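You operate a simulated robot arm through the tools that you are given. There is no shell and no other tool. Be economical: measure what you need, move in short steps, check, and stop when the job is done.

The job below is to be done with a simulated two-armed robot. You get a single attempt, and the scene is never put back.

JOB
On the top of the feed bench, fold the rag in half.

The check looks at the end state, three seconds after you hand in, the way a careful person would. Anything else that was tipped, shoved, dropped, spilled or broken makes it a failure. Flat cloth is picked up by pressing the open fingertips on it (5 to 10 N) and closing them slowly along it; thin cloth reads only 2 to 8 mm in the jaws.

ROBOT AND FRAMES
Two 7-joint arms with two-finger parallel grippers on one trunk, on a base that drives. Base frame: it is fixed to the floor where the robot stands at the start and does not move with it; the origin is under the middle of the robot, x ahead of it, y to its left, z up. Lengths are in m, angles in degrees, forces in N, time in s.
The left shoulder is at the start at [0.07, 0.134, 1.126], the right one opposite. Places, roughly: top of the feed bench [0.6, 0.1, 0.8]. Payload 1.57 kg a hand.
The TCP of each hand is the grasp point between the finger pads, 0.03 m short of the fingertips. In the tool frame z runs along the fingers and y along their closing line. The gripper opens to 0.08 m. The fingers are 0.017 m wide and 0.012 m thick; the gripper's body (0.04 by 0.082 m) begins 0.08 m behind the TCP.
Orientation is told as [roll, pitch, yaw] about the base's x, y, z axes, in that order, counted from this pose: with the fingers straight down and closing along the base's y, the tool's x points along the base's -x, its y along +y and its z along -z.

CONTROLS
- The arms move only by the tool arm_command. It takes "left_deltas", "right_deltas" or both (then of equal length, played together; a hand with none holds still); each is a list of rows, each a list of 3 entries, a list of its own where there are three numbers: the finger opening in m, from 0 to 0.08, then the shift along the base's x, y, z in units of 30 mm (1.0 is 30 mm), then the turn, a rotation vector about the base's x, y, z in units of 4 degrees (1.0 is 4 degrees). In form: [[jaw, [tx, ty, tz], [ax, ay, az]], ...]. A call has 1 to 8 rows; each row shifts and turns the commanded pose from where the row before left it. A call with a number of a shift or a turn outside -1 to 1 is refused whole. Rows are played at 5 a second. More than 0.05 m and 8.6 degrees between two rows, or a gripper value outside its range, and nothing of the call is played. A pose out of reach is approached as far as the arm can. The call stops where the force on the tool passes 40 N (or 10 N more than at its start, if that is more) or the arm is blocked; 0.2 s more then pass. Each finger travels about 0.153 m/s and halts on what it meets, pressing with about 43 N; the grip force reading is that of the motor and also rises with nothing between the fingers. The clock runs only during rows and for 0.2 s after the last one: add rows that do not move to give the fingers time. It gives the time, the measured TCP pose, the force on the tool (base axes), the opening and the grip force at its end, in the units of the frame above (readings bear some noise).
- Cameras (640 x 400 px; columns grow to the right, rows downward): "scene" is now at [0.127, -0.0018, 1.3336]; the picture's right is [-0.02, -1.00, 0.00], its down [-0.76, 0.01, -0.65] and it looks along [0.65, -0.01, -0.76] (base axes); focal length 290 px, centre (320, 200). "left" rides on the left gripper at [0.072, 0.007, -0.122] in its tool frame; the picture's right is [-0.09, 1.00, 0.00], its down [-0.84, -0.08, -0.54] and it looks along [-0.54, -0.05, 0.84] (tool axes); focal length 238 px, centre (320, 200). "right" rides on the right gripper at [0.072, -0.007, -0.122] in its tool frame; the picture's right is [0.09, 1.00, 0.00], its down [-0.84, 0.08, -0.54] and it looks along [-0.54, 0.05, 0.84] (tool axes); focal length 238 px, centre (320, 200). There is no depth. A picture from a camera that has moved, and an enlarged one, comes with that camera's place and axes in the base frame and with its lens.
- capture(camera): a new picture of that camera. The clock stands still meanwhile.
- move_column(by): slides the trunk up (or, below 0, down) by that many m; the arms and the scene camera ride with it, the base frame stays. It gives what a move gives, with no picture.
- base_move(legs): drives the robot by 1 to 6 legs, each [ahead, left, turn to the left] in m, m and degrees, along the robot's own axes; the way and the turn of a leg run together, so that a leg with both is an arc; at most 1.5 m and 180 degrees a leg. The arms and the cameras ride along, it lands a little off, and it stops where it bumps. It gives what a move gives.
- aim_head(pan, tilt): turns the head with the scene camera to pan (to the left, within 86 degrees either way) and tilt (down, from -29 to 69), counted from straight ahead of the robot. It gives what a move gives.
- enlarge(camera, box): a new picture of the part [left, top, right, bottom] of that camera's present view, enlarged. The clock stands still meanwhile.
- finish_job(): hands the job in; it is judged then, once.

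Work in short steps. Places have to be worked out from the pictures, the camera data and where the tool is seen: move nearer, look again, correct. Check each grasp and each placing, and mend what went wrong. You have 120 turns and 100 pictures in all, those below and enlarged ones among them. Open the grippers and draw the arms clear of the work before you hand the job in, unless the task says otherwise; then end with one line.

The tools are called after "Emit:" as a command line: name --argument value ..., lists and objects as JSON in quotes. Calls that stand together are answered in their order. arm_command: Moves the arms, as the interface text tells. Its arguments: {"type":"object","properties":{"left_deltas":{"type":"array"},"right_deltas":{"type":"array"}},"required":[]} The other tools are called the same way: move_column (by) slides the trunk up or down; base_move (legs) drives the base; aim_head (pan, tilt) turns the head that bears the scene camera; capture (camera) takes a picture; enlarge (camera, box) takes an enlarged picture of a part of a camera's view; finish_job () hands the job in.

At the start:

```text
clock: 0.0
left_position: [0.4296, 0.1325, 1.0485]
left_ee_rot: [0.1, 0.2, 0.1]
left_ft_force: [0.4, 0.4, -0.2]
left_grip_width: 0.0799
left_finger_force: 0.2
right_position: [0.4176, -0.1661, 1.0634]
right_ee_rot: [0.0, 0.0, 0.0]
right_ft_force: [1.6, 0.0, 0.2]
right_grip_width: 0.08
right_finger_force: 0.0
trunk travel left (down, up): [-0.7, 0.24]
robot x, y, heading: [-0.0006, 0.0002, -0.1]
head pan, tilt: [-1.0, 49.1]
```

scene: 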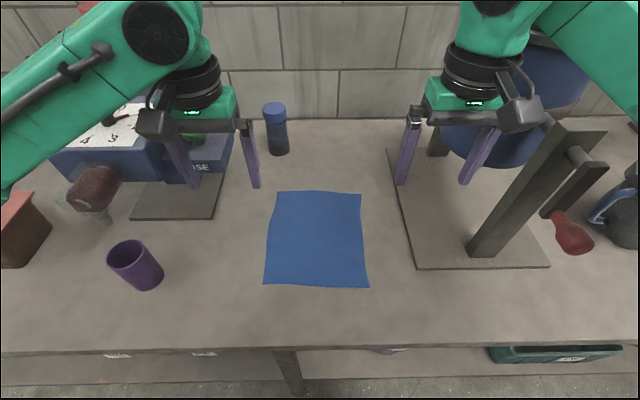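
right: 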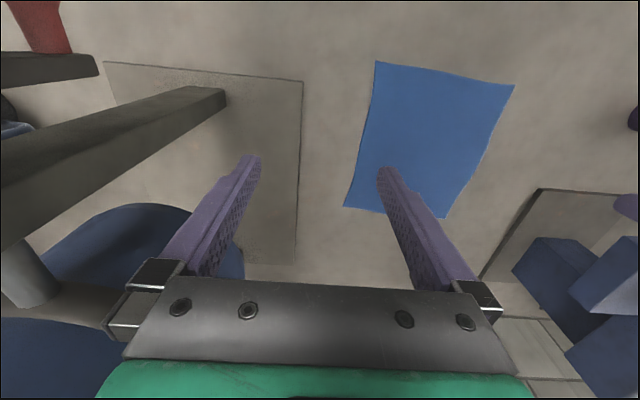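
left: 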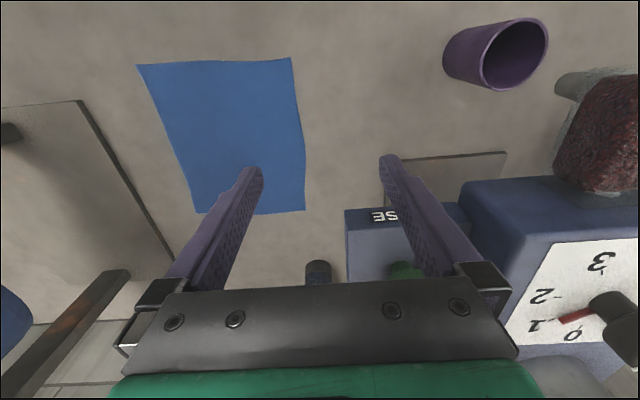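

From the scene picture I judge the rag's corners at about (0.64, 0.10), (0.63, -0.115), (0.375, -0.105) and (0.385, 0.11). I plan to fold the near edge over to the far edge with both hands, so I first lower each hand to above a near corner.

Emit:
arm_command --left_deltas '[[0.04, [-0.167, -0.25, -0.94], [0, 0, 0]], [0.04, [-0.167, -0.25, -0.94], [0, 0, 0]], [0.04, [-0.167, -0.25, -0.94], [0, 0, 0]], [0.04, [-0.167, -0.25, -0.94], [0, 0, 0]], [0.04, [-0.167, -0.25, -0.94], [0, 0, 0]], [0.04, [-0.167, -0.25, -0.94], [0, 0, 0]]]' --right_deltas '[[0.04, [-0.1, 0.42, -1], [0, 0, 0]], [0.04, [-0.1, 0.42, -1], [0, 0, 0]], [0.04, [-0.1, 0.42, -1], [0, 0, 0]], [0.04, [-0.1, 0.42, -1], [0, 0, 0]], [0.04, [-0.1, 0.42, -1], [0, 0, 0]], [0.04, [-0.1, 0.42, -1], [0, 0, 0]]]'

Emit:
capture --camera "scene"

Emit:
capture --camera "left"

Emit:
capture --camera "right"

```text
clock: 1.4
left_position: [0.3962, 0.0893, 0.8829]
left_ee_rot: [-0.3, -0.2, 0.0]
left_ft_force: [-0.4, -0.8, 0.0]
left_grip_width: 0.0399
left_finger_force: 0.1
right_position: [0.3988, -0.0856, 0.892]
right_ee_rot: [-0.2, -0.8, 0.0]
right_ft_force: [0.6, 0.4, -0.1]
right_grip_width: 0.0398
right_finger_force: 0.1
trunk travel left (down, up): [-0.7, 0.24]
robot x, y, heading: [0.0008, -0.0012, -0.2]
head pan, tilt: [-1.0, 49.1]
```

```text
96 pictures are left
camera scene: at [0.1213, 0.0028, 1.3363], right [-0.02, -1.0, 0.0], down [-0.75, 0.01, -0.66], along [0.66, -0.01, -0.75], focal length 290 px, centre (320, 200)
```

scene: 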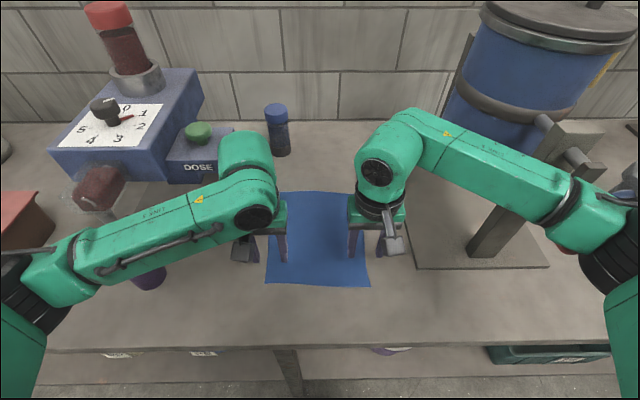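

```text
95 pictures are left
camera left: at [0.3254, 0.0952, 1.0049], right [0.09, 1.0, 0.0], down [0.83, -0.07, 0.55], along [0.54, -0.05, -0.84], focal length 238 px, centre (320, 200)
```

left: 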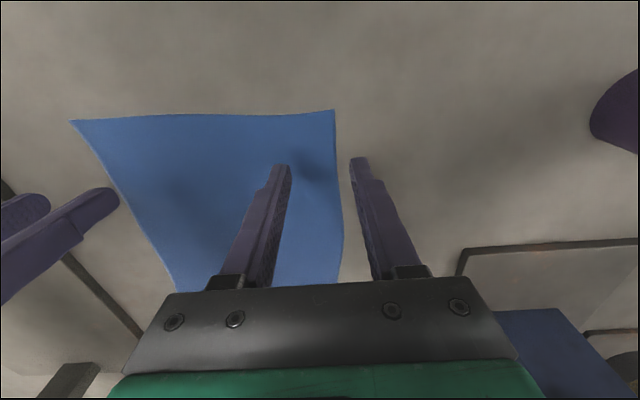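

```text
94 pictures are left
camera right: at [0.3253, -0.0916, 1.0129], right [-0.09, 1.0, 0.0], down [0.83, 0.08, 0.55], along [0.55, 0.05, -0.83], focal length 238 px, centre (320, 200)
```

right: 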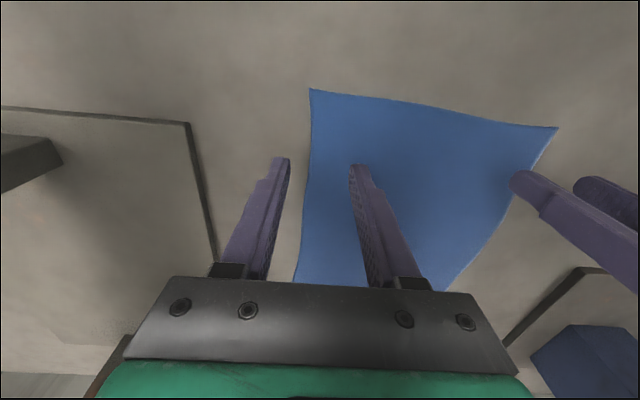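

Combining the views, the surface is at about z = 0.80 and the near corners at about (0.372, 0.103) and (0.360, -0.10). I move the fingertips to just above the near edge, inside each corner, with narrower openings.

Emit:
arm_command --left_deltas '[[0.026, [-0.18, -0.23, 0], [0, 0, 0]], [0.026, [-0.18, -0.23, -0.3], [0, 0, 0]], [0.026, [0, 0, -0.7], [0, 0, 0]], [0.026, [0, 0, 0], [0, 0, 0]]]' --right_deltas '[[0.026, [-0.4, 0.2, 0], [0, 0, 0]], [0.026, [-0.4, 0.2, -0.6], [0, 0, 0]], [0.026, [0, 0, -0.8], [0, 0, 0]], [0.026, [0, 0, 0], [0, 0, 0]]]'

Emit:
capture --camera "left"

Emit:
capture --camera "right"

```text
clock: 2.4
left_position: [0.3874, 0.0784, 0.8523]
left_ee_rot: [-0.6, -0.2, 0.0]
left_ft_force: [0.0, -0.6, -0.2]
left_grip_width: 0.026
left_finger_force: 0.1
right_position: [0.4002, -0.0728, 0.8783]
right_ee_rot: [0.0, -5.4, -0.4]
right_ft_force: [-0.2, 0.0, -0.8]
right_grip_width: 0.0261
right_finger_force: 0.0
trunk travel left (down, up): [-0.7, 0.24]
robot x, y, heading: [-0.0007, -0.0039, -0.2]
head pan, tilt: [-1.0, 49.1]
```

```text
93 pictures are left
camera left: at [0.3161, 0.0872, 0.9748], right [0.09, 1.0, -0.01], down [0.84, -0.07, 0.54], along [0.54, -0.06, -0.84], focal length 238 px, centre (320, 200)
```

left: 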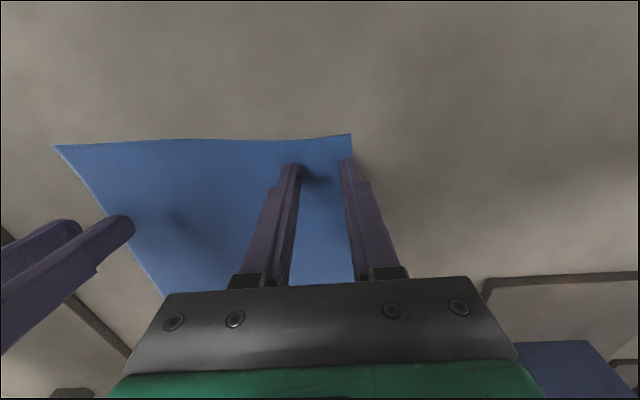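

```text
92 pictures are left
camera right: at [0.3174, -0.0773, 0.9933], right [-0.09, 1.0, -0.01], down [0.78, 0.07, 0.62], along [0.62, 0.05, -0.79], focal length 238 px, centre (320, 200)
```

right: 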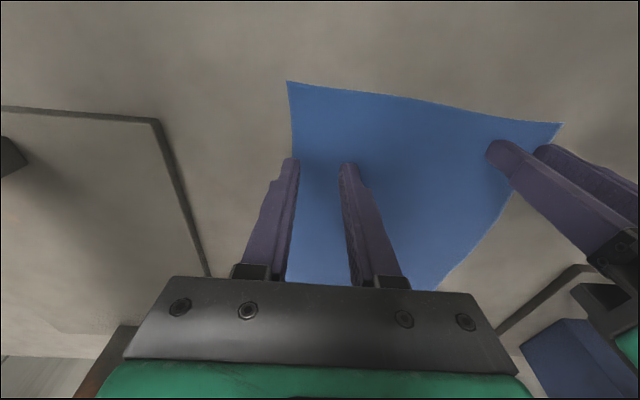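

The right hand lags its command, at x 0.400 and z 0.878 with a pitch of -5.4°. I check the scene for what hinders it.

Emit:
capture --camera "scene"

Emit:
arm_command --right_deltas '[[0.026, [0, 0, 0], [0, 0, 0]], [0.026, [0, 0, 0], [0, 0, 0]]]'

```text
91 pictures are left
camera scene: at [0.1246, 0.0093, 1.3382], right [-0.02, -1.0, 0.01], down [-0.75, 0.01, -0.66], along [0.66, -0.02, -0.75], focal length 290 px, centre (320, 200)
```

scene: 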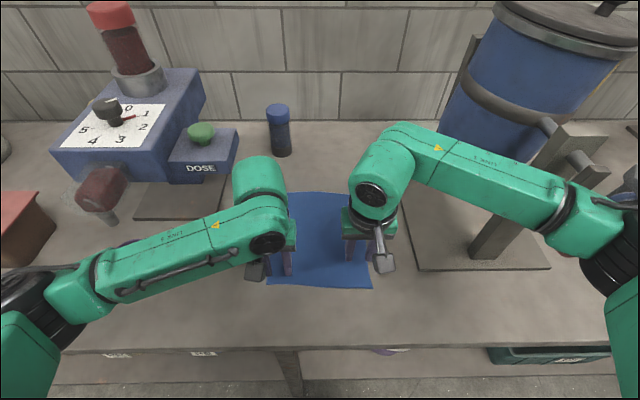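

```text
clock: 3.0
left_position: [0.3872, 0.0795, 0.8518]
left_ee_rot: [-0.5, -0.1, 0.0]
left_ft_force: [0.1, 0.4, -0.1]
left_grip_width: 0.0262
left_finger_force: 0.1
right_position: [0.4, -0.0716, 0.8778]
right_ee_rot: [-0.1, -5.3, -0.4]
right_ft_force: [-0.4, -0.6, -0.5]
right_grip_width: 0.026
right_finger_force: 0.1
trunk travel left (down, up): [-0.7, 0.24]
robot x, y, heading: [0.0012, 0.0006, 0.0]
head pan, tilt: [-1.0, 49.1]
```

The right wrist seems to sit at a joint limit this close in. I raise both hands a little and back the base up 0.08 m, which makes the near edge comfortable to reach.

Emit:
arm_command --left_deltas '[[0.026, [0, 0, 1], [0, 0, 0]], [0.026, [0, 0, 1], [0, 0, 0]]]' --right_deltas '[[0.026, [0.5, 0, 1], [0, 0, 0]], [0.026, [0.5, 0, 1], [0, 0, 0]]]'

Emit:
base_move --legs '[[-0.08, 0, 0]]'

Emit:
capture --camera "scene"

```text
clock: 3.6
left_position: [0.3798, 0.0738, 0.9087]
left_ee_rot: [-0.1, -0.4, -0.1]
left_ft_force: [-0.8, 0.1, 0.5]
left_grip_width: 0.0259
left_finger_force: 0.1
right_position: [0.3954, -0.0793, 0.8977]
right_ee_rot: [-0.2, 0.0, 0.0]
right_ft_force: [0.6, -0.3, -0.2]
right_grip_width: 0.0261
right_finger_force: 0.1
trunk travel left (down, up): [-0.7, 0.24]
robot x, y, heading: [-0.005, -0.0001, 0.2]
head pan, tilt: [-1.0, 49.1]
```

```text
clock: 4.7
left_position: [0.3108, 0.074, 0.9072]
left_ee_rot: [0.0, 0.1, 0.0]
left_ft_force: [0.3, 0.5, -0.2]
left_grip_width: 0.0259
left_finger_force: 0.0
right_position: [0.3285, -0.0776, 0.9012]
right_ee_rot: [0.0, 0.1, 0.1]
right_ft_force: [0.0, 0.4, -0.1]
right_grip_width: 0.0261
right_finger_force: 0.0
trunk travel left (down, up): [-0.7, 0.24]
robot x, y, heading: [-0.0795, -0.0005, -0.0]
head pan, tilt: [-1.0, 49.1]
```

```text
90 pictures are left
camera scene: at [0.0493, -0.0017, 1.3335], right [-0.02, -1.0, 0.0], down [-0.76, 0.01, -0.65], along [0.65, -0.01, -0.76], focal length 290 px, centre (320, 200)
```

scene: 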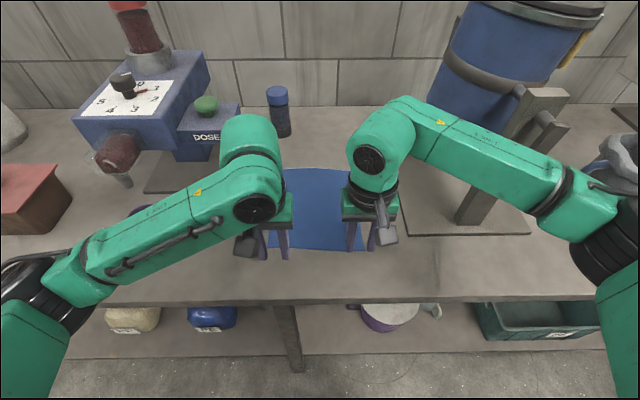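

The base has moved back and the arms are in a comfortable posture. I bring both hands forward and down to just above the near edge.

Emit:
arm_command --left_deltas '[[0.026, [0.82, 0, 0], [0, 0, 0]], [0.026, [0.82, 0, 0], [0, 0, 0]], [0.026, [0.82, 0, -0.9], [0, 0, 0]], [0.026, [0, 0, -1], [0, 0, 0]], [0.026, [0, 0, 0], [0, 0, 0]]]' --right_deltas '[[0.026, [0.5, 0.1, 0], [0, 0, 0]], [0.026, [0.5, 0.1, 0], [0, 0, 0]], [0.026, [0.5, 0, -0.8], [0, 0, 0]], [0.026, [0, 0, -0.9], [0, 0, 0]], [0.026, [0, 0, 0], [0, 0, 0]]]'

Emit:
capture --camera "left"

Emit:
capture --camera "right"

Emit:
capture --camera "scene"

```text
clock: 5.8
left_position: [0.3816, 0.0719, 0.8512]
left_ee_rot: [-0.1, 0.0, 0.1]
left_ft_force: [-0.1, -0.2, 2.2]
left_grip_width: 0.0262
left_finger_force: 0.0
right_position: [0.373, -0.0706, 0.8521]
right_ee_rot: [0.1, -0.1, 0.2]
right_ft_force: [0.3, -0.3, 13.2]
right_grip_width: 0.026
right_finger_force: 0.1
trunk travel left (down, up): [-0.7, 0.24]
robot x, y, heading: [-0.0752, 0.0015, 0.1]
head pan, tilt: [-1.0, 49.1]
```

```text
89 pictures are left
camera left: at [0.3113, 0.0787, 0.9745], right [0.09, 1.0, 0.0], down [0.84, -0.08, 0.54], along [0.54, -0.05, -0.84], focal length 238 px, centre (320, 200)
```

left: 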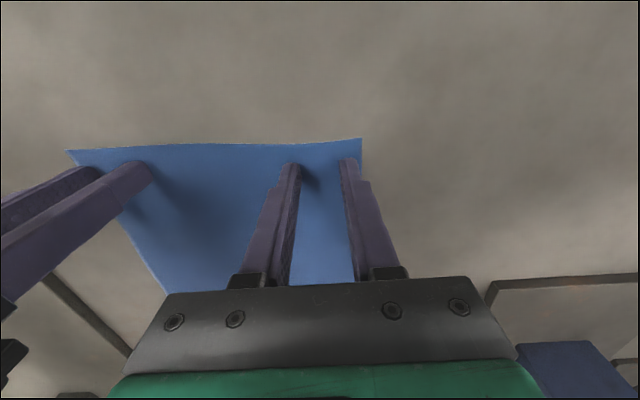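

```text
88 pictures are left
camera right: at [0.2999, -0.0761, 0.9737], right [-0.09, 1.0, 0.0], down [0.84, 0.08, 0.54], along [0.54, 0.05, -0.84], focal length 238 px, centre (320, 200)
```

right: 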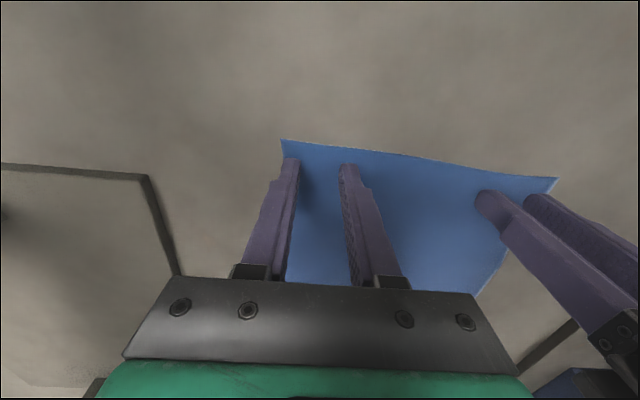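

```text
87 pictures are left
camera scene: at [0.0468, -0.0015, 1.334], right [-0.02, -1.0, 0.0], down [-0.76, 0.01, -0.66], along [0.66, -0.01, -0.76], focal length 290 px, centre (320, 200)
```

scene: 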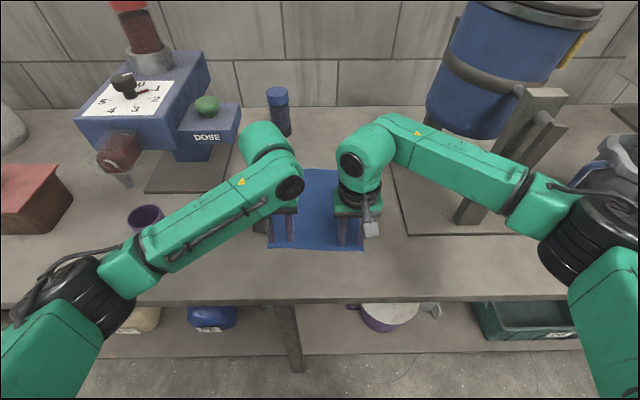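

The right fingertips already touch (13 N at TCP z 0.852), so the surface is at about 0.82. I lift slightly, shift both hands a few mm toward the near edge and inward, then come down gently.

Emit:
arm_command --left_deltas '[[0.026, [0, 0, 0.25], [0, 0, 0]], [0.026, [-0.15, -0.1, 0], [0, 0, 0]], [0.026, [0, 0, -0.25], [0, 0, 0]], [0.026, [0, 0, -0.04], [0, 0, 0]], [0.026, [0, 0, 0], [0, 0, 0]]]' --right_deltas '[[0.026, [0, 0, 0.3], [0, 0, 0]], [0.026, [-0.27, 0.17, 0], [0, 0, 0]], [0.026, [0, 0, -0.25], [0, 0, 0]], [0.026, [0, 0, -0.05], [0, 0, 0]], [0.026, [0, 0, 0], [0, 0, 0]]]'

Emit:
enlarge --camera "left" --box '[200, 100, 440, 250]'

Emit:
enlarge --camera "right" --box '[200, 100, 440, 250]'

```text
clock: 7.0
left_position: [0.3784, 0.0683, 0.8526]
left_ee_rot: [-0.2, -0.1, 0.1]
left_ft_force: [1.0, -1.0, 8.2]
left_grip_width: 0.026
left_finger_force: 0.0
right_position: [0.3636, -0.066, 0.8511]
right_ee_rot: [0.1, 0.0, 0.2]
right_ft_force: [-0.1, 0.9, 8.1]
right_grip_width: 0.0263
right_finger_force: 0.1
trunk travel left (down, up): [-0.7, 0.24]
robot x, y, heading: [-0.0813, 0.0013, 0.2]
head pan, tilt: [-1.0, 49.1]
```

```text
2.67 times, centred on (320, 175) of left
camera zoom: at [0.3073, 0.0763, 0.9741], right [0.09, 1.0, 0.0], down [0.84, -0.08, 0.54], along [0.54, -0.05, -0.84], focal length 636 px, centre (320, 267)
```

zoom: 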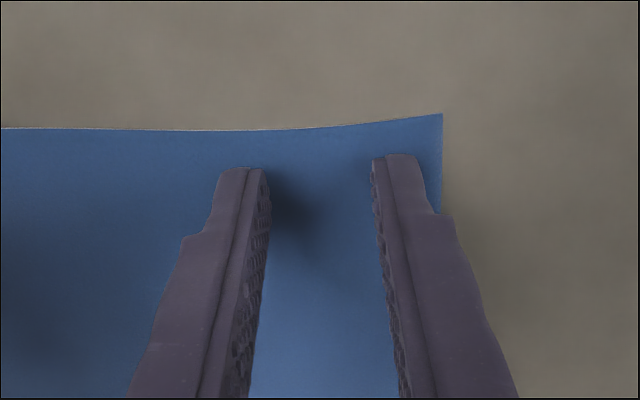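

```text
2.67 times, centred on (320, 175) of right
camera zoom: at [0.2916, -0.0719, 0.9738], right [-0.09, 1.0, 0.0], down [0.84, 0.08, 0.54], along [0.54, 0.05, -0.84], focal length 636 px, centre (320, 267)
```

zoom: 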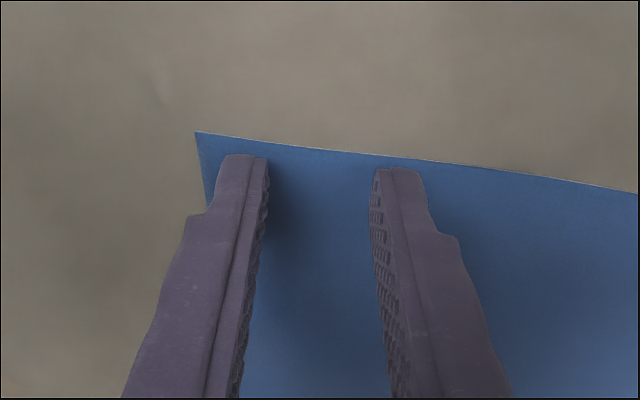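

Both hands press at about 8 N just inside the edge. I close slowly along the cloth.

Emit:
arm_command --left_deltas '[[0.022, [0, 0, 0], [0, 0, 0]], [0.018, [0, 0, 0], [0, 0, 0]], [0.014, [0, 0, 0], [0, 0, 0]], [0.01, [0, 0, 0], [0, 0, 0]], [0.006, [0, 0, 0], [0, 0, 0]], [0.002, [0, 0, 0], [0, 0, 0]], [0.0, [0, 0, 0], [0, 0, 0]], [0.0, [0, 0, 0], [0, 0, 0]]]' --right_deltas '[[0.022, [0, 0, 0], [0, 0, 0]], [0.018, [0, 0, 0], [0, 0, 0]], [0.014, [0, 0, 0], [0, 0, 0]], [0.01, [0, 0, 0], [0, 0, 0]], [0.006, [0, 0, 0], [0, 0, 0]], [0.002, [0, 0, 0], [0, 0, 0]], [0.0, [0, 0, 0], [0, 0, 0]], [0.0, [0, 0, 0], [0, 0, 0]]]'

Emit:
enlarge --camera "left" --box '[160, 80, 480, 280]'

Emit:
enlarge --camera "right" --box '[160, 80, 480, 280]'

```text
clock: 8.8
left_position: [0.3768, 0.0705, 0.8512]
left_ee_rot: [0.1, -0.2, 0.2]
left_ft_force: [0.8, 0.4, 9.6]
left_grip_width: 0.0
left_finger_force: 21.3
right_position: [0.3629, -0.0668, 0.8521]
right_ee_rot: [0.0, -0.1, 0.0]
right_ft_force: [-0.7, 0.0, 10.1]
right_grip_width: 0.0001
right_finger_force: 21.4
trunk travel left (down, up): [-0.7, 0.24]
robot x, y, heading: [-0.0761, 0.0011, -0.0]
head pan, tilt: [-1.0, 49.1]
```

```text
2.00 times, centred on (320, 180) of left
camera zoom: at [0.3064, 0.0762, 0.9741], right [0.09, 1.0, 0.0], down [0.84, -0.08, 0.54], along [0.54, -0.05, -0.84], focal length 477 px, centre (320, 240)
```

zoom: 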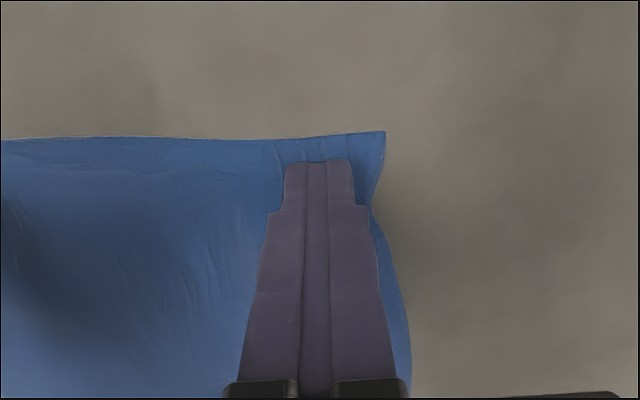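

```text
2.00 times, centred on (320, 180) of right
camera zoom: at [0.2907, -0.072, 0.9737], right [-0.09, 1.0, 0.0], down [0.84, 0.08, 0.54], along [0.54, 0.05, -0.84], focal length 477 px, centre (320, 240)
```

zoom: 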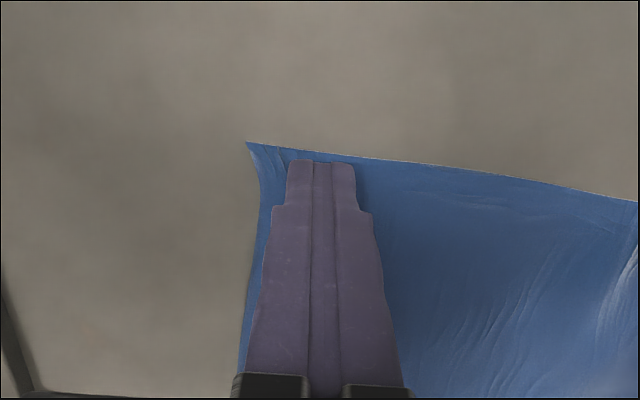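

The jaws read 0.000, so the cloth slipped out. I lift, open wider, shift slightly inward and press again, to close more slowly this time.

Emit:
arm_command --left_deltas '[[0.0, [0, 0, 0.4], [0, 0, 0]], [0.042, [0, -0.2, 0], [0, 0, 0]], [0.042, [0, 0, 0], [0, 0, 0]], [0.042, [0, 0, -0.4], [0, 0, 0]], [0.042, [0, 0, 0], [0, 0, 0]]]' --right_deltas '[[0.0, [0, 0, 0.4], [0, 0, 0]], [0.042, [0, 0.2, 0], [0, 0, 0]], [0.042, [0, 0, 0], [0, 0, 0]], [0.042, [0, 0, -0.4], [0, 0, 0]], [0.042, [0, 0, 0], [0, 0, 0]]]'

Emit:
capture --camera "left"

Emit:
capture --camera "right"

```text
clock: 10.1
left_position: [0.3785, 0.064, 0.8512]
left_ee_rot: [-0.2, -0.1, 0.0]
left_ft_force: [0.5, 0.8, 8.4]
left_grip_width: 0.0422
left_finger_force: 0.1
right_position: [0.3648, -0.0611, 0.8507]
right_ee_rot: [0.0, -0.1, 0.1]
right_ft_force: [1.0, 0.6, 1.8]
right_grip_width: 0.042
right_finger_force: 0.0
trunk travel left (down, up): [-0.7, 0.24]
robot x, y, heading: [-0.0801, -0.0052, -0.1]
head pan, tilt: [-1.0, 49.1]
```

```text
82 pictures are left
camera left: at [0.3076, 0.0703, 0.9741], right [0.09, 1.0, 0.0], down [0.84, -0.08, 0.54], along [0.54, -0.05, -0.84], focal length 238 px, centre (320, 200)
```

left: 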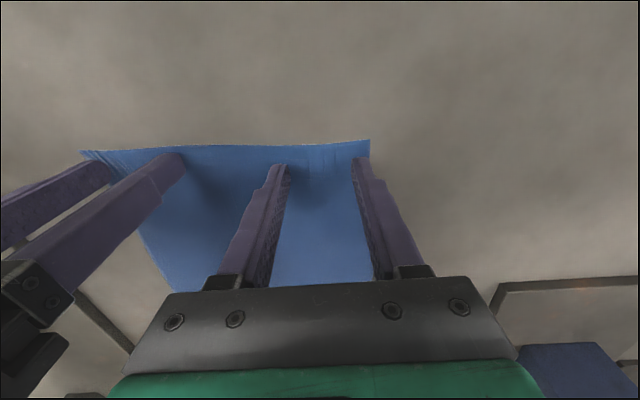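

```text
81 pictures are left
camera right: at [0.2927, -0.0665, 0.9741], right [-0.09, 1.0, 0.0], down [0.84, 0.08, 0.54], along [0.54, 0.05, -0.84], focal length 238 px, centre (320, 200)
```

right: 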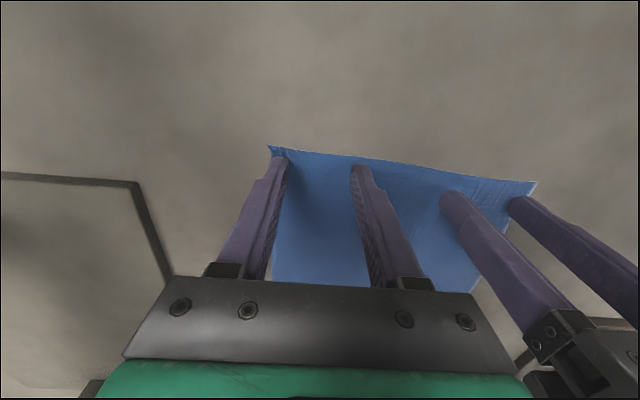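

Left presses at 8.4 N and right at only 1.8 N. I press the right hand a touch more and close both slowly.

Emit:
arm_command --left_deltas '[[0.042, [0, 0, 0], [0, 0, 0]], [0.042, [0, 0, 0], [0, 0, 0]], [0.039, [0, 0, 0], [0, 0, 0]], [0.036, [0, 0, 0], [0, 0, 0]], [0.033, [0, 0, 0], [0, 0, 0]], [0.03, [0, 0, 0], [0, 0, 0]], [0.027, [0, 0, 0], [0, 0, 0]], [0.024, [0, 0, 0], [0, 0, 0]]]' --right_deltas '[[0.042, [0, 0, -0.04], [0, 0, 0]], [0.042, [0, 0, 0], [0, 0, 0]], [0.039, [0, 0, 0], [0, 0, 0]], [0.036, [0, 0, 0], [0, 0, 0]], [0.033, [0, 0, 0], [0, 0, 0]], [0.03, [0, 0, 0], [0, 0, 0]], [0.027, [0, 0, 0], [0, 0, 0]], [0.024, [0, 0, 0], [0, 0, 0]]]'

Emit:
enlarge --camera "left" --box '[160, 80, 480, 280]'

Emit:
enlarge --camera "right" --box '[160, 80, 480, 280]'

```text
clock: 11.8
left_position: [0.3775, 0.0652, 0.8515]
left_ee_rot: [-0.1, -0.1, 0.2]
left_ft_force: [-0.1, -4.3, 6.1]
left_grip_width: 0.0257
left_finger_force: 1.2
right_position: [0.3634, -0.0599, 0.8506]
right_ee_rot: [0.1, -0.2, 0.2]
right_ft_force: [-0.1, 4.3, 15.4]
right_grip_width: 0.0226
right_finger_force: 5.1
trunk travel left (down, up): [-0.7, 0.24]
robot x, y, heading: [-0.0762, 0.0011, 0.3]
head pan, tilt: [-1.0, 49.1]
```

```text
2.00 times, centred on (320, 180) of left
camera zoom: at [0.3059, 0.0707, 0.9741], right [0.09, 1.0, 0.0], down [0.84, -0.08, 0.54], along [0.54, -0.05, -0.84], focal length 477 px, centre (320, 240)
```

zoom: 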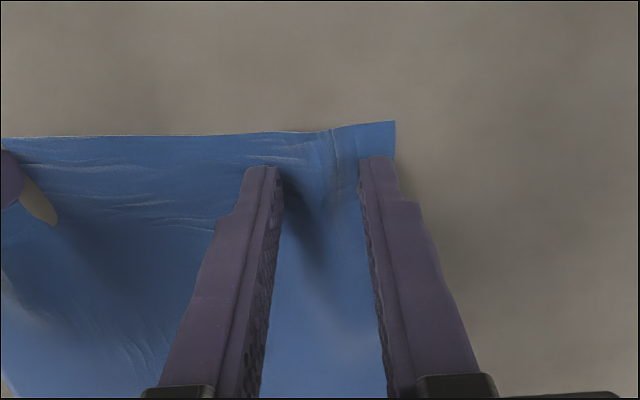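

```text
2.00 times, centred on (320, 180) of right
camera zoom: at [0.2912, -0.0662, 0.9736], right [-0.09, 1.0, 0.0], down [0.84, 0.08, 0.54], along [0.54, 0.05, -0.84], focal length 477 px, centre (320, 240)
```

zoom: 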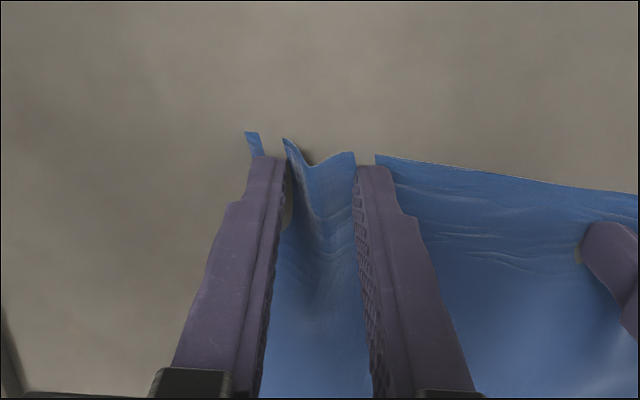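

The cloth is now bunching up between the fingers. I keep closing slowly.

Emit:
arm_command --left_deltas '[[0.021, [0, 0, -0.01], [0, 0, 0]], [0.018, [0, 0, 0], [0, 0, 0]], [0.015, [0, 0, 0], [0, 0, 0]], [0.012, [0, 0, 0], [0, 0, 0]], [0.009, [0, 0, 0], [0, 0, 0]], [0.006, [0, 0, 0], [0, 0, 0]], [0.003, [0, 0, 0], [0, 0, 0]], [0.0, [0, 0, 0], [0, 0, 0]]]' --right_deltas '[[0.021, [0, 0, 0], [0, 0, 0]], [0.018, [0, 0, 0], [0, 0, 0]], [0.015, [0, 0, 0], [0, 0, 0]], [0.012, [0, 0, 0], [0, 0, 0]], [0.009, [0, 0, 0], [0, 0, 0]], [0.006, [0, 0, 0], [0, 0, 0]], [0.003, [0, 0, 0], [0, 0, 0]], [0.0, [0, 0, 0], [0, 0, 0]]]'

Emit:
enlarge --camera "left" --box '[160, 80, 480, 280]'

Emit:
enlarge --camera "right" --box '[160, 80, 480, 280]'

```text
clock: 13.7
left_position: [0.3772, 0.0647, 0.8502]
left_ee_rot: [-0.2, -0.1, 0.1]
left_ft_force: [-0.1, 0.3, 7.0]
left_grip_width: 0.0
left_finger_force: 20.9
right_position: [0.363, -0.06, 0.8511]
right_ee_rot: [-0.1, -0.2, 0.1]
right_ft_force: [1.0, 0.5, 18.0]
right_grip_width: 0.0023
right_finger_force: 24.4
trunk travel left (down, up): [-0.7, 0.24]
robot x, y, heading: [-0.0796, 0.0003, 0.2]
head pan, tilt: [-1.0, 49.1]
```

```text
2.00 times, centred on (320, 180) of left
camera zoom: at [0.3061, 0.0712, 0.9743], right [0.09, 1.0, 0.0], down [0.84, -0.08, 0.54], along [0.54, -0.05, -0.84], focal length 477 px, centre (320, 240)
```

zoom: 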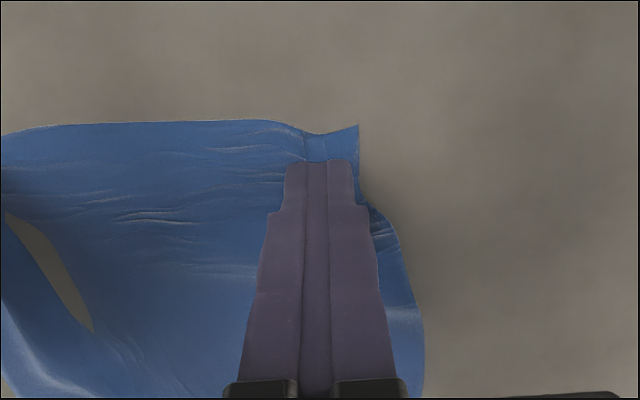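

```text
2.00 times, centred on (320, 180) of right
camera zoom: at [0.291, -0.0662, 0.9736], right [-0.09, 1.0, 0.0], down [0.83, 0.08, 0.54], along [0.54, 0.05, -0.84], focal length 477 px, centre (320, 240)
```

zoom: 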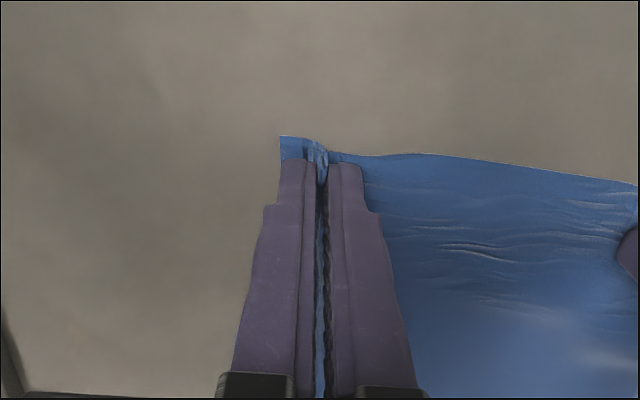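

The right hand holds cloth at 2.3 mm, but the left slipped. I retry the left with firmer pressing while the right holds.

Emit:
arm_command --left_deltas '[[0.0, [0, 0, 0.4], [0, 0, 0]], [0.042, [0, 0, 0], [0, 0, 0]], [0.042, [0, -0.1, 0], [0, 0, 0]], [0.042, [0, 0, -0.4], [0, 0, 0]], [0.042, [0, 0, -0.03], [0, 0, 0]], [0.042, [0, 0, 0], [0, 0, 0]]]'

Emit:
capture --camera "left"

```text
clock: 15.1
left_position: [0.3776, 0.0631, 0.8526]
left_ee_rot: [-0.1, -0.2, 0.0]
left_ft_force: [-2.2, -0.9, 6.6]
left_grip_width: 0.042
left_finger_force: 0.0
right_position: [0.3627, -0.0613, 0.8519]
right_ee_rot: [0.1, -0.3, 0.1]
right_ft_force: [0.9, 0.7, 18.2]
right_grip_width: 0.0026
right_finger_force: 23.8
trunk travel left (down, up): [-0.7, 0.24]
robot x, y, heading: [-0.0779, 0.0007, 0.2]
head pan, tilt: [-1.0, 49.1]
```

```text
76 pictures are left
camera left: at [0.306, 0.069, 0.9739], right [0.09, 1.0, 0.0], down [0.84, -0.08, 0.54], along [0.54, -0.05, -0.84], focal length 238 px, centre (320, 200)
```

left: 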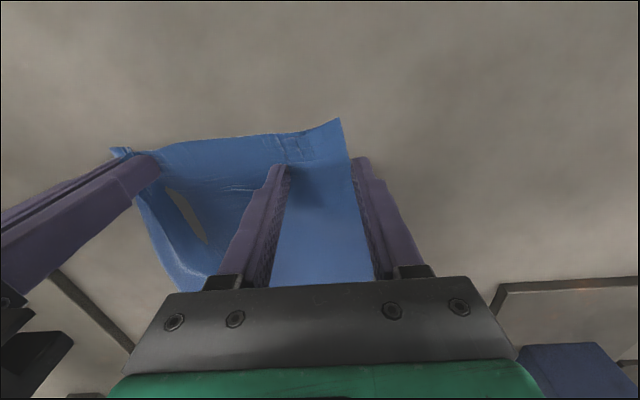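

The near-left corner has shifted inward to about (0.345, 0.08), so the outer finger is off the cloth. I lift, shift the left hand inward and nearer, and press again.

Emit:
arm_command --left_deltas '[[0.036, [0, 0, 0.4], [0, 0, 0]], [0.036, [-0.25, -0.5, 0], [0, 0, 0]], [0.036, [0, 0, -0.37], [0, 0, 0]], [0.036, [0, 0, -0.06], [0, 0, 0]], [0.036, [0, 0, 0], [0, 0, 0]]]'

Emit:
capture --camera "left"

```text
clock: 16.2
left_position: [0.3696, 0.0468, 0.8512]
left_ee_rot: [-0.1, -0.3, 0.0]
left_ft_force: [-2.0, 0.6, 15.9]
left_grip_width: 0.0359
left_finger_force: 0.1
right_position: [0.3633, -0.061, 0.8513]
right_ee_rot: [-0.1, -0.2, 0.2]
right_ft_force: [2.2, 1.3, 14.4]
right_grip_width: 0.0027
right_finger_force: 23.9
trunk travel left (down, up): [-0.7, 0.24]
robot x, y, heading: [-0.0797, -0.0012, 0.1]
head pan, tilt: [-1.0, 49.1]
```

```text
75 pictures are left
camera left: at [0.2982, 0.0533, 0.9738], right [0.09, 1.0, 0.0], down [0.83, -0.08, 0.55], along [0.54, -0.05, -0.84], focal length 238 px, centre (320, 200)
```

left: 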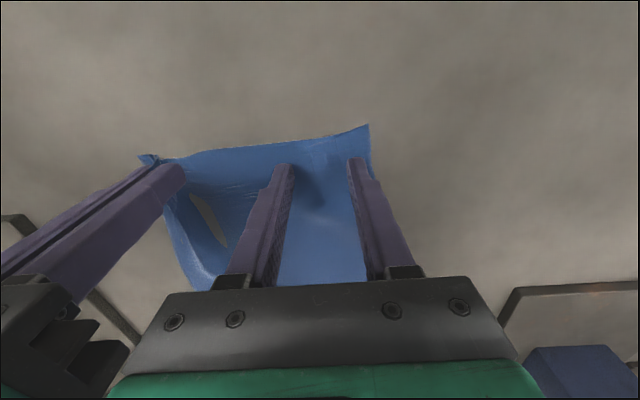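

Now both left fingers are on the cloth, pressing with 16 N, about what worked for the right hand. I close slowly.

Emit:
arm_command --left_deltas '[[0.033, [0, 0, 0], [0, 0, 0]], [0.03, [0, 0, 0], [0, 0, 0]], [0.027, [0, 0, 0], [0, 0, 0]], [0.024, [0, 0, 0], [0, 0, 0]], [0.021, [0, 0, 0], [0, 0, 0]], [0.018, [0, 0, 0], [0, 0, 0]], [0.015, [0, 0, 0], [0, 0, 0]]]'

Emit:
arm_command --left_deltas '[[0.012, [0, 0, 0], [0, 0, 0]], [0.009, [0, 0, 0], [0, 0, 0]], [0.006, [0, 0, 0], [0, 0, 0]], [0.003, [0, 0, 0], [0, 0, 0]], [0.0, [0, 0, 0], [0, 0, 0]], [0.0, [0, 0, 0], [0, 0, 0]]]'

Emit:
capture --camera "left"

```text
clock: 17.9
left_position: [0.3695, 0.0465, 0.852]
left_ee_rot: [-0.1, -0.3, 0.0]
left_ft_force: [1.5, -3.2, 31.7]
left_grip_width: 0.0152
left_finger_force: 0.1
right_position: [0.3611, -0.0617, 0.8527]
right_ee_rot: [-0.1, -0.2, 0.1]
right_ft_force: [0.2, 4.9, 5.9]
right_grip_width: 0.0024
right_finger_force: 23.4
trunk travel left (down, up): [-0.7, 0.24]
robot x, y, heading: [-0.0741, 0.0009, 0.2]
head pan, tilt: [-1.0, 49.1]
```

```text
clock: 19.2
left_position: [0.3685, 0.0461, 0.8504]
left_ee_rot: [0.0, -0.3, 0.0]
left_ft_force: [0.0, -5.9, 35.2]
left_grip_width: 0.0018
left_finger_force: 23.4
right_position: [0.3629, -0.0616, 0.8514]
right_ee_rot: [-0.1, -0.3, 0.0]
right_ft_force: [-0.2, 5.3, 1.2]
right_grip_width: 0.0024
right_finger_force: 24.3
trunk travel left (down, up): [-0.7, 0.24]
robot x, y, heading: [-0.0758, -0.0023, -0.0]
head pan, tilt: [-1.0, 49.1]
```

```text
74 pictures are left
camera left: at [0.2973, 0.0528, 0.9737], right [0.09, 1.0, 0.0], down [0.83, -0.08, 0.55], along [0.54, -0.05, -0.84], focal length 238 px, centre (320, 200)
```

left: 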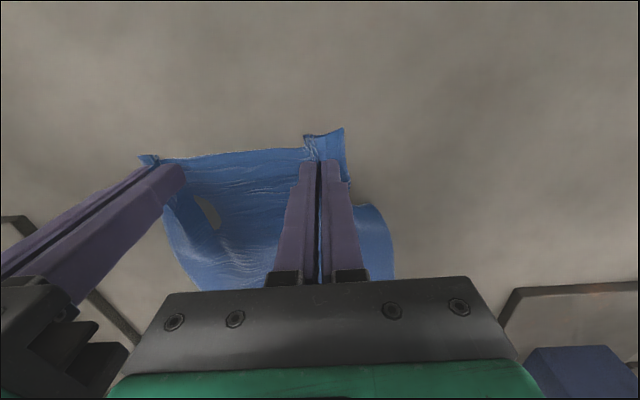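

Both hands hold cloth now (1.8 and 2.4 mm). I lift both by about 5 cm and look.

Emit:
arm_command --left_deltas '[[0.0, [0, 0, 0.4], [0, 0, 0]], [0.0, [0, 0, 0.6], [0, 0, 0]], [0.0, [0, 0, 0.8], [0, 0, 0]]]' --right_deltas '[[0.0, [0, 0, 0.4], [0, 0, 0]], [0.0, [0, 0, 0.6], [0, 0, 0]], [0.0, [0, 0, 0.8], [0, 0, 0]]]'

Emit:
capture --camera "left"

Emit:
capture --camera "right"

Emit:
capture --camera "scene"

```text
clock: 20.1
left_position: [0.3706, 0.0466, 0.9022]
left_ee_rot: [0.1, 0.2, 0.1]
left_ft_force: [-0.6, -0.3, -0.2]
left_grip_width: 0.0015
left_finger_force: 23.2
right_position: [0.3622, -0.0619, 0.9021]
right_ee_rot: [0.0, 0.0, 0.2]
right_ft_force: [-0.1, 1.0, -0.6]
right_grip_width: 0.0026
right_finger_force: 23.8
trunk travel left (down, up): [-0.7, 0.24]
robot x, y, heading: [-0.0739, -0.0058, 0.1]
head pan, tilt: [-1.0, 49.1]
```

```text
73 pictures are left
camera left: at [0.301, 0.0523, 1.025], right [0.09, 1.0, 0.0], down [0.84, -0.08, 0.54], along [0.54, -0.05, -0.84], focal length 238 px, centre (320, 200)
```

left: 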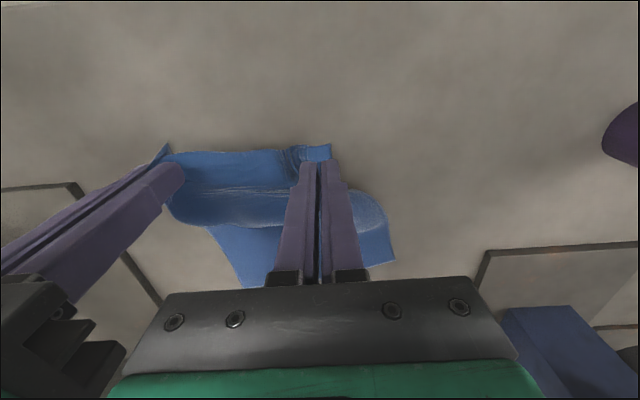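

```text
72 pictures are left
camera right: at [0.2917, -0.0668, 1.0252], right [-0.09, 1.0, 0.0], down [0.84, 0.08, 0.54], along [0.54, 0.05, -0.84], focal length 238 px, centre (320, 200)
```

right: 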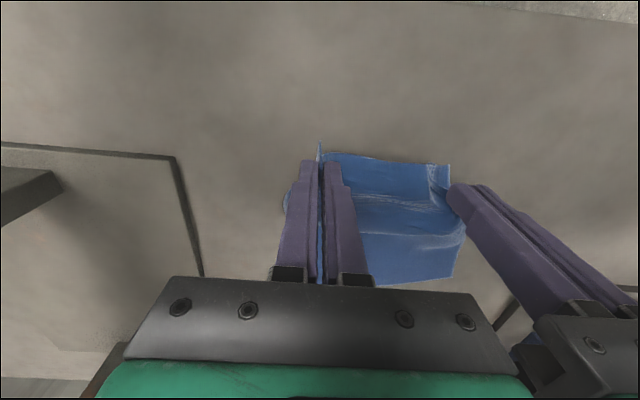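

```text
71 pictures are left
camera scene: at [0.0486, -0.0016, 1.3334], right [-0.02, -1.0, 0.0], down [-0.76, 0.01, -0.65], along [0.65, -0.01, -0.76], focal length 290 px, centre (320, 200)
```

scene: 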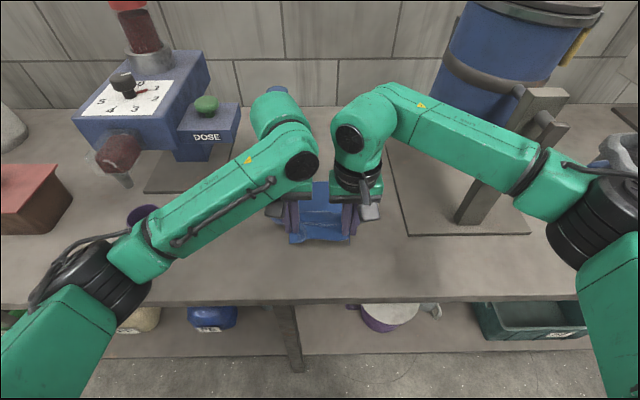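

Both hands lifted the near edge. I now spread them outward in small steps to straighten the edge, watching the y forces.

Emit:
arm_command --left_deltas '[[0.0, [0, 0.2, 0], [0, 0, 0]], [0.0, [0, 0.2, 0], [0, 0, 0]], [0.0, [0, 0.1, 0], [0, 0, 0]]]' --right_deltas '[[0.0, [0, -0.2, 0], [0, 0, 0]], [0.0, [0, -0.2, 0], [0, 0, 0]], [0.0, [0, -0.1, 0], [0, 0, 0]]]'

Emit:
capture --camera "left"

```text
clock: 20.9
left_position: [0.3724, 0.0622, 0.9022]
left_ee_rot: [0.1, 0.1, 0.1]
left_ft_force: [0.7, -0.2, 0.3]
left_grip_width: 0.0
left_finger_force: 21.2
right_position: [0.3651, -0.0769, 0.9036]
right_ee_rot: [-0.1, 0.0, 0.1]
right_ft_force: [0.8, -0.3, 0.6]
right_grip_width: 0.0025
right_finger_force: 24.3
trunk travel left (down, up): [-0.7, 0.24]
robot x, y, heading: [-0.0777, 0.0026, -0.1]
head pan, tilt: [-1.0, 49.1]
```

```text
70 pictures are left
camera left: at [0.3014, 0.0681, 1.025], right [0.09, 1.0, 0.0], down [0.84, -0.08, 0.54], along [0.54, -0.05, -0.84], focal length 238 px, centre (320, 200)
```

left: 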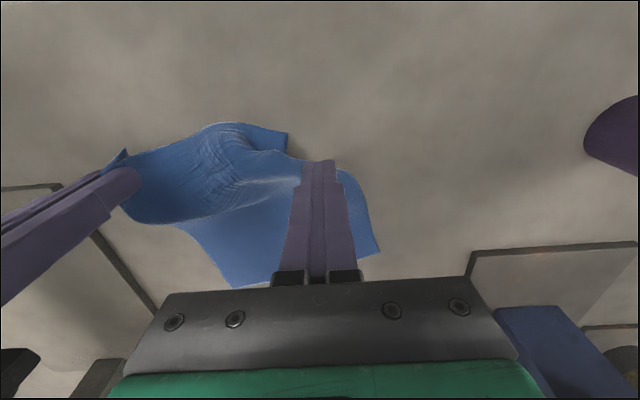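

The left hand slipped out while the right still holds. I clear the left hand upward, lay the right-held edge back on the bench pulled slightly outward and nearer, and look.

Emit:
arm_command --left_deltas '[[0.0, [0, 0.3, 1], [0, 0, 0]], [0.03, [0, 0.5, 1], [0, 0, 0]], [0.03, [0, 0, 0], [0, 0, 0]], [0.03, [0, 0, 0], [0, 0, 0]]]' --right_deltas '[[0.0, [0, 0, 0], [0, 0, 0]], [0.0, [-0.15, -0.1, -0.5], [0, 0, 0]], [0.0, [-0.2, -0.1, -0.7], [0, 0, 0]], [0.0, [-0.1, -0.1, -0.35], [0, 0, 0]]]'

Emit:
capture --camera "left"

Emit:
capture --camera "right"

Emit:
capture --camera "scene"

```text
clock: 21.9
left_position: [0.3715, 0.0852, 0.9636]
left_ee_rot: [-0.1, 0.0, 0.1]
left_ft_force: [0.3, 0.3, 0.2]
left_grip_width: 0.03
left_finger_force: 0.1
right_position: [0.3499, -0.0846, 0.8564]
right_ee_rot: [-0.1, -0.1, 0.2]
right_ft_force: [-0.7, 0.5, 2.5]
right_grip_width: 0.0026
right_finger_force: 24.4
trunk travel left (down, up): [-0.7, 0.24]
robot x, y, heading: [-0.0813, 0.0022, 0.2]
head pan, tilt: [-1.0, 49.1]
```

```text
69 pictures are left
camera left: at [0.3003, 0.0925, 1.0867], right [0.09, 1.0, 0.0], down [0.84, -0.08, 0.54], along [0.54, -0.05, -0.84], focal length 238 px, centre (320, 200)
```

left: 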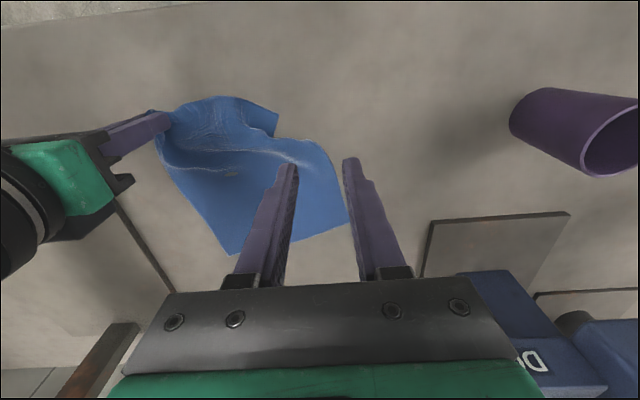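

```text
68 pictures are left
camera right: at [0.2778, -0.0902, 0.979], right [-0.09, 1.0, 0.0], down [0.84, 0.08, 0.54], along [0.54, 0.05, -0.84], focal length 238 px, centre (320, 200)
```

right: 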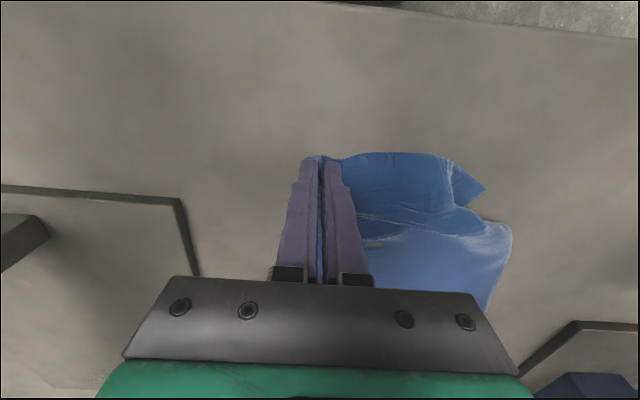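

```text
67 pictures are left
camera scene: at [0.0468, -0.0012, 1.3338], right [-0.02, -1.0, 0.0], down [-0.76, 0.01, -0.66], along [0.66, -0.01, -0.76], focal length 290 px, centre (320, 200)
```

scene: 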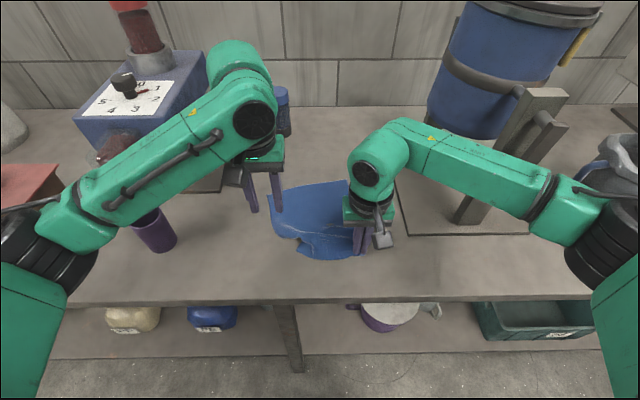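

The rag has shifted and the near-left part is ruffled. I look closer before smoothing it, with the right hand still anchoring its corner.

Emit:
enlarge --camera "left" --box '[120, 70, 400, 270]'

Emit:
enlarge --camera "scene" --box '[220, 160, 420, 285]'

```text
2.00 times, centred on (260, 170) of left
camera zoom: at [0.3003, 0.0925, 1.0867], right [0.09, 1.0, 0.0], down [0.84, -0.08, 0.54], along [0.54, -0.05, -0.84], focal length 477 px, centre (440, 260)
```

zoom: 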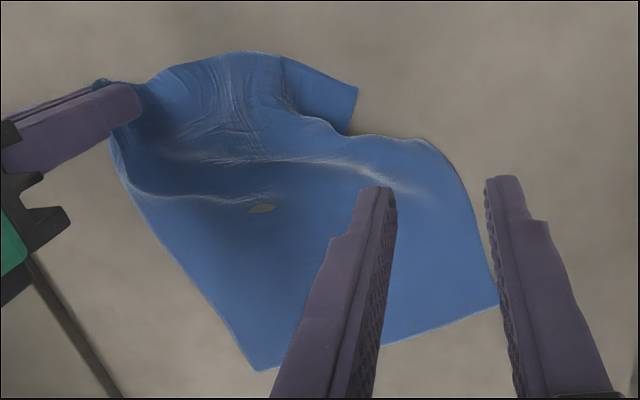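

```text
3.20 times, centred on (320, 222) of scene
camera zoom: at [0.0468, -0.0012, 1.3338], right [-0.02, -1.0, 0.0], down [-0.76, 0.01, -0.66], along [0.66, -0.01, -0.76], focal length 929 px, centre (320, 128)
```

zoom: 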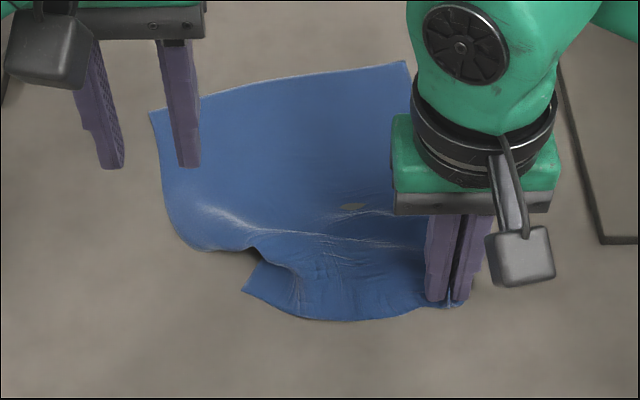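

The far edge is clean and flat, with corners at about (0.509, 0.117) and (0.558, -0.075), and it has turned about 14°. A better plan is to grip the far edge with both hands, hang the rag so it straightens, lay it flat, and then fold without letting go. I release and raise the right hand first.

Emit:
arm_command --right_deltas '[[0.02, [0, 0, 0], [0, 0, 0]], [0.04, [0, 0, 0.3], [0, 0, 0]], [0.042, [0, -0.3, 1], [0, 0, 0]], [0.042, [0, -0.3, 1], [0, 0, 0]], [0.042, [0, 0, 1], [0, 0, 0]]]' --left_deltas '[[0.042, [0, 0, 0], [0, 0, 0]], [0.042, [0, 0.1, 0], [0, 0, 0.5]], [0.042, [0, 0.3, 0], [0, 0, 1]], [0.042, [0, 0.3, 0], [0, 0, 1]], [0.042, [0, 0.3, 0], [0, 0, 1]]]'

Emit:
capture --camera "scene"

Emit:
capture --camera "right"

```text
clock: 23.1
left_position: [0.3723, 0.1154, 0.9619]
left_ee_rot: [-0.1, 0.1, 14.0]
left_ft_force: [-0.3, -0.7, 0.2]
left_grip_width: 0.042
left_finger_force: 0.0
right_position: [0.3526, -0.1042, 0.9558]
right_ee_rot: [-0.1, 0.1, 0.1]
right_ft_force: [0.1, 0.3, -0.4]
right_grip_width: 0.042
right_finger_force: 0.1
trunk travel left (down, up): [-0.7, 0.24]
robot x, y, heading: [-0.0778, -0.0025, -0.1]
head pan, tilt: [-1.0, 49.1]
```

```text
64 pictures are left
camera scene: at [0.0483, -0.0008, 1.3336], right [-0.02, -1.0, 0.0], down [-0.76, 0.01, -0.65], along [0.65, -0.01, -0.76], focal length 290 px, centre (320, 200)
```

scene: 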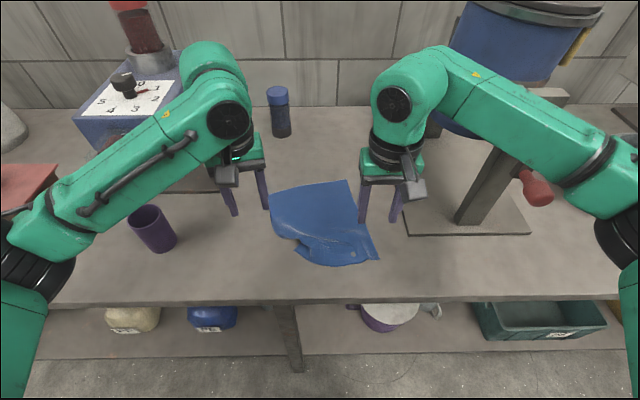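

```text
63 pictures are left
camera right: at [0.28, -0.1093, 1.0787], right [-0.09, 1.0, 0.0], down [0.84, 0.08, 0.54], along [0.54, 0.05, -0.84], focal length 238 px, centre (320, 200)
```

right: 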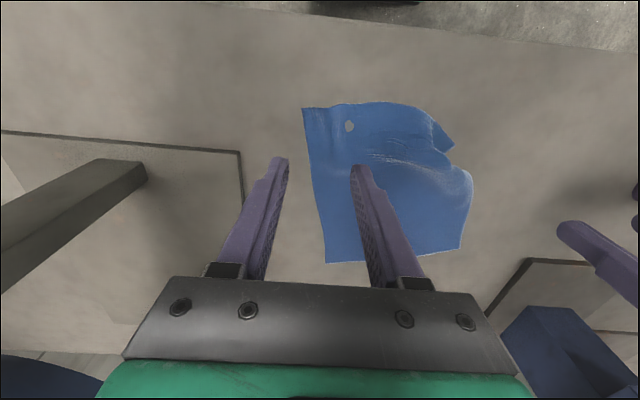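

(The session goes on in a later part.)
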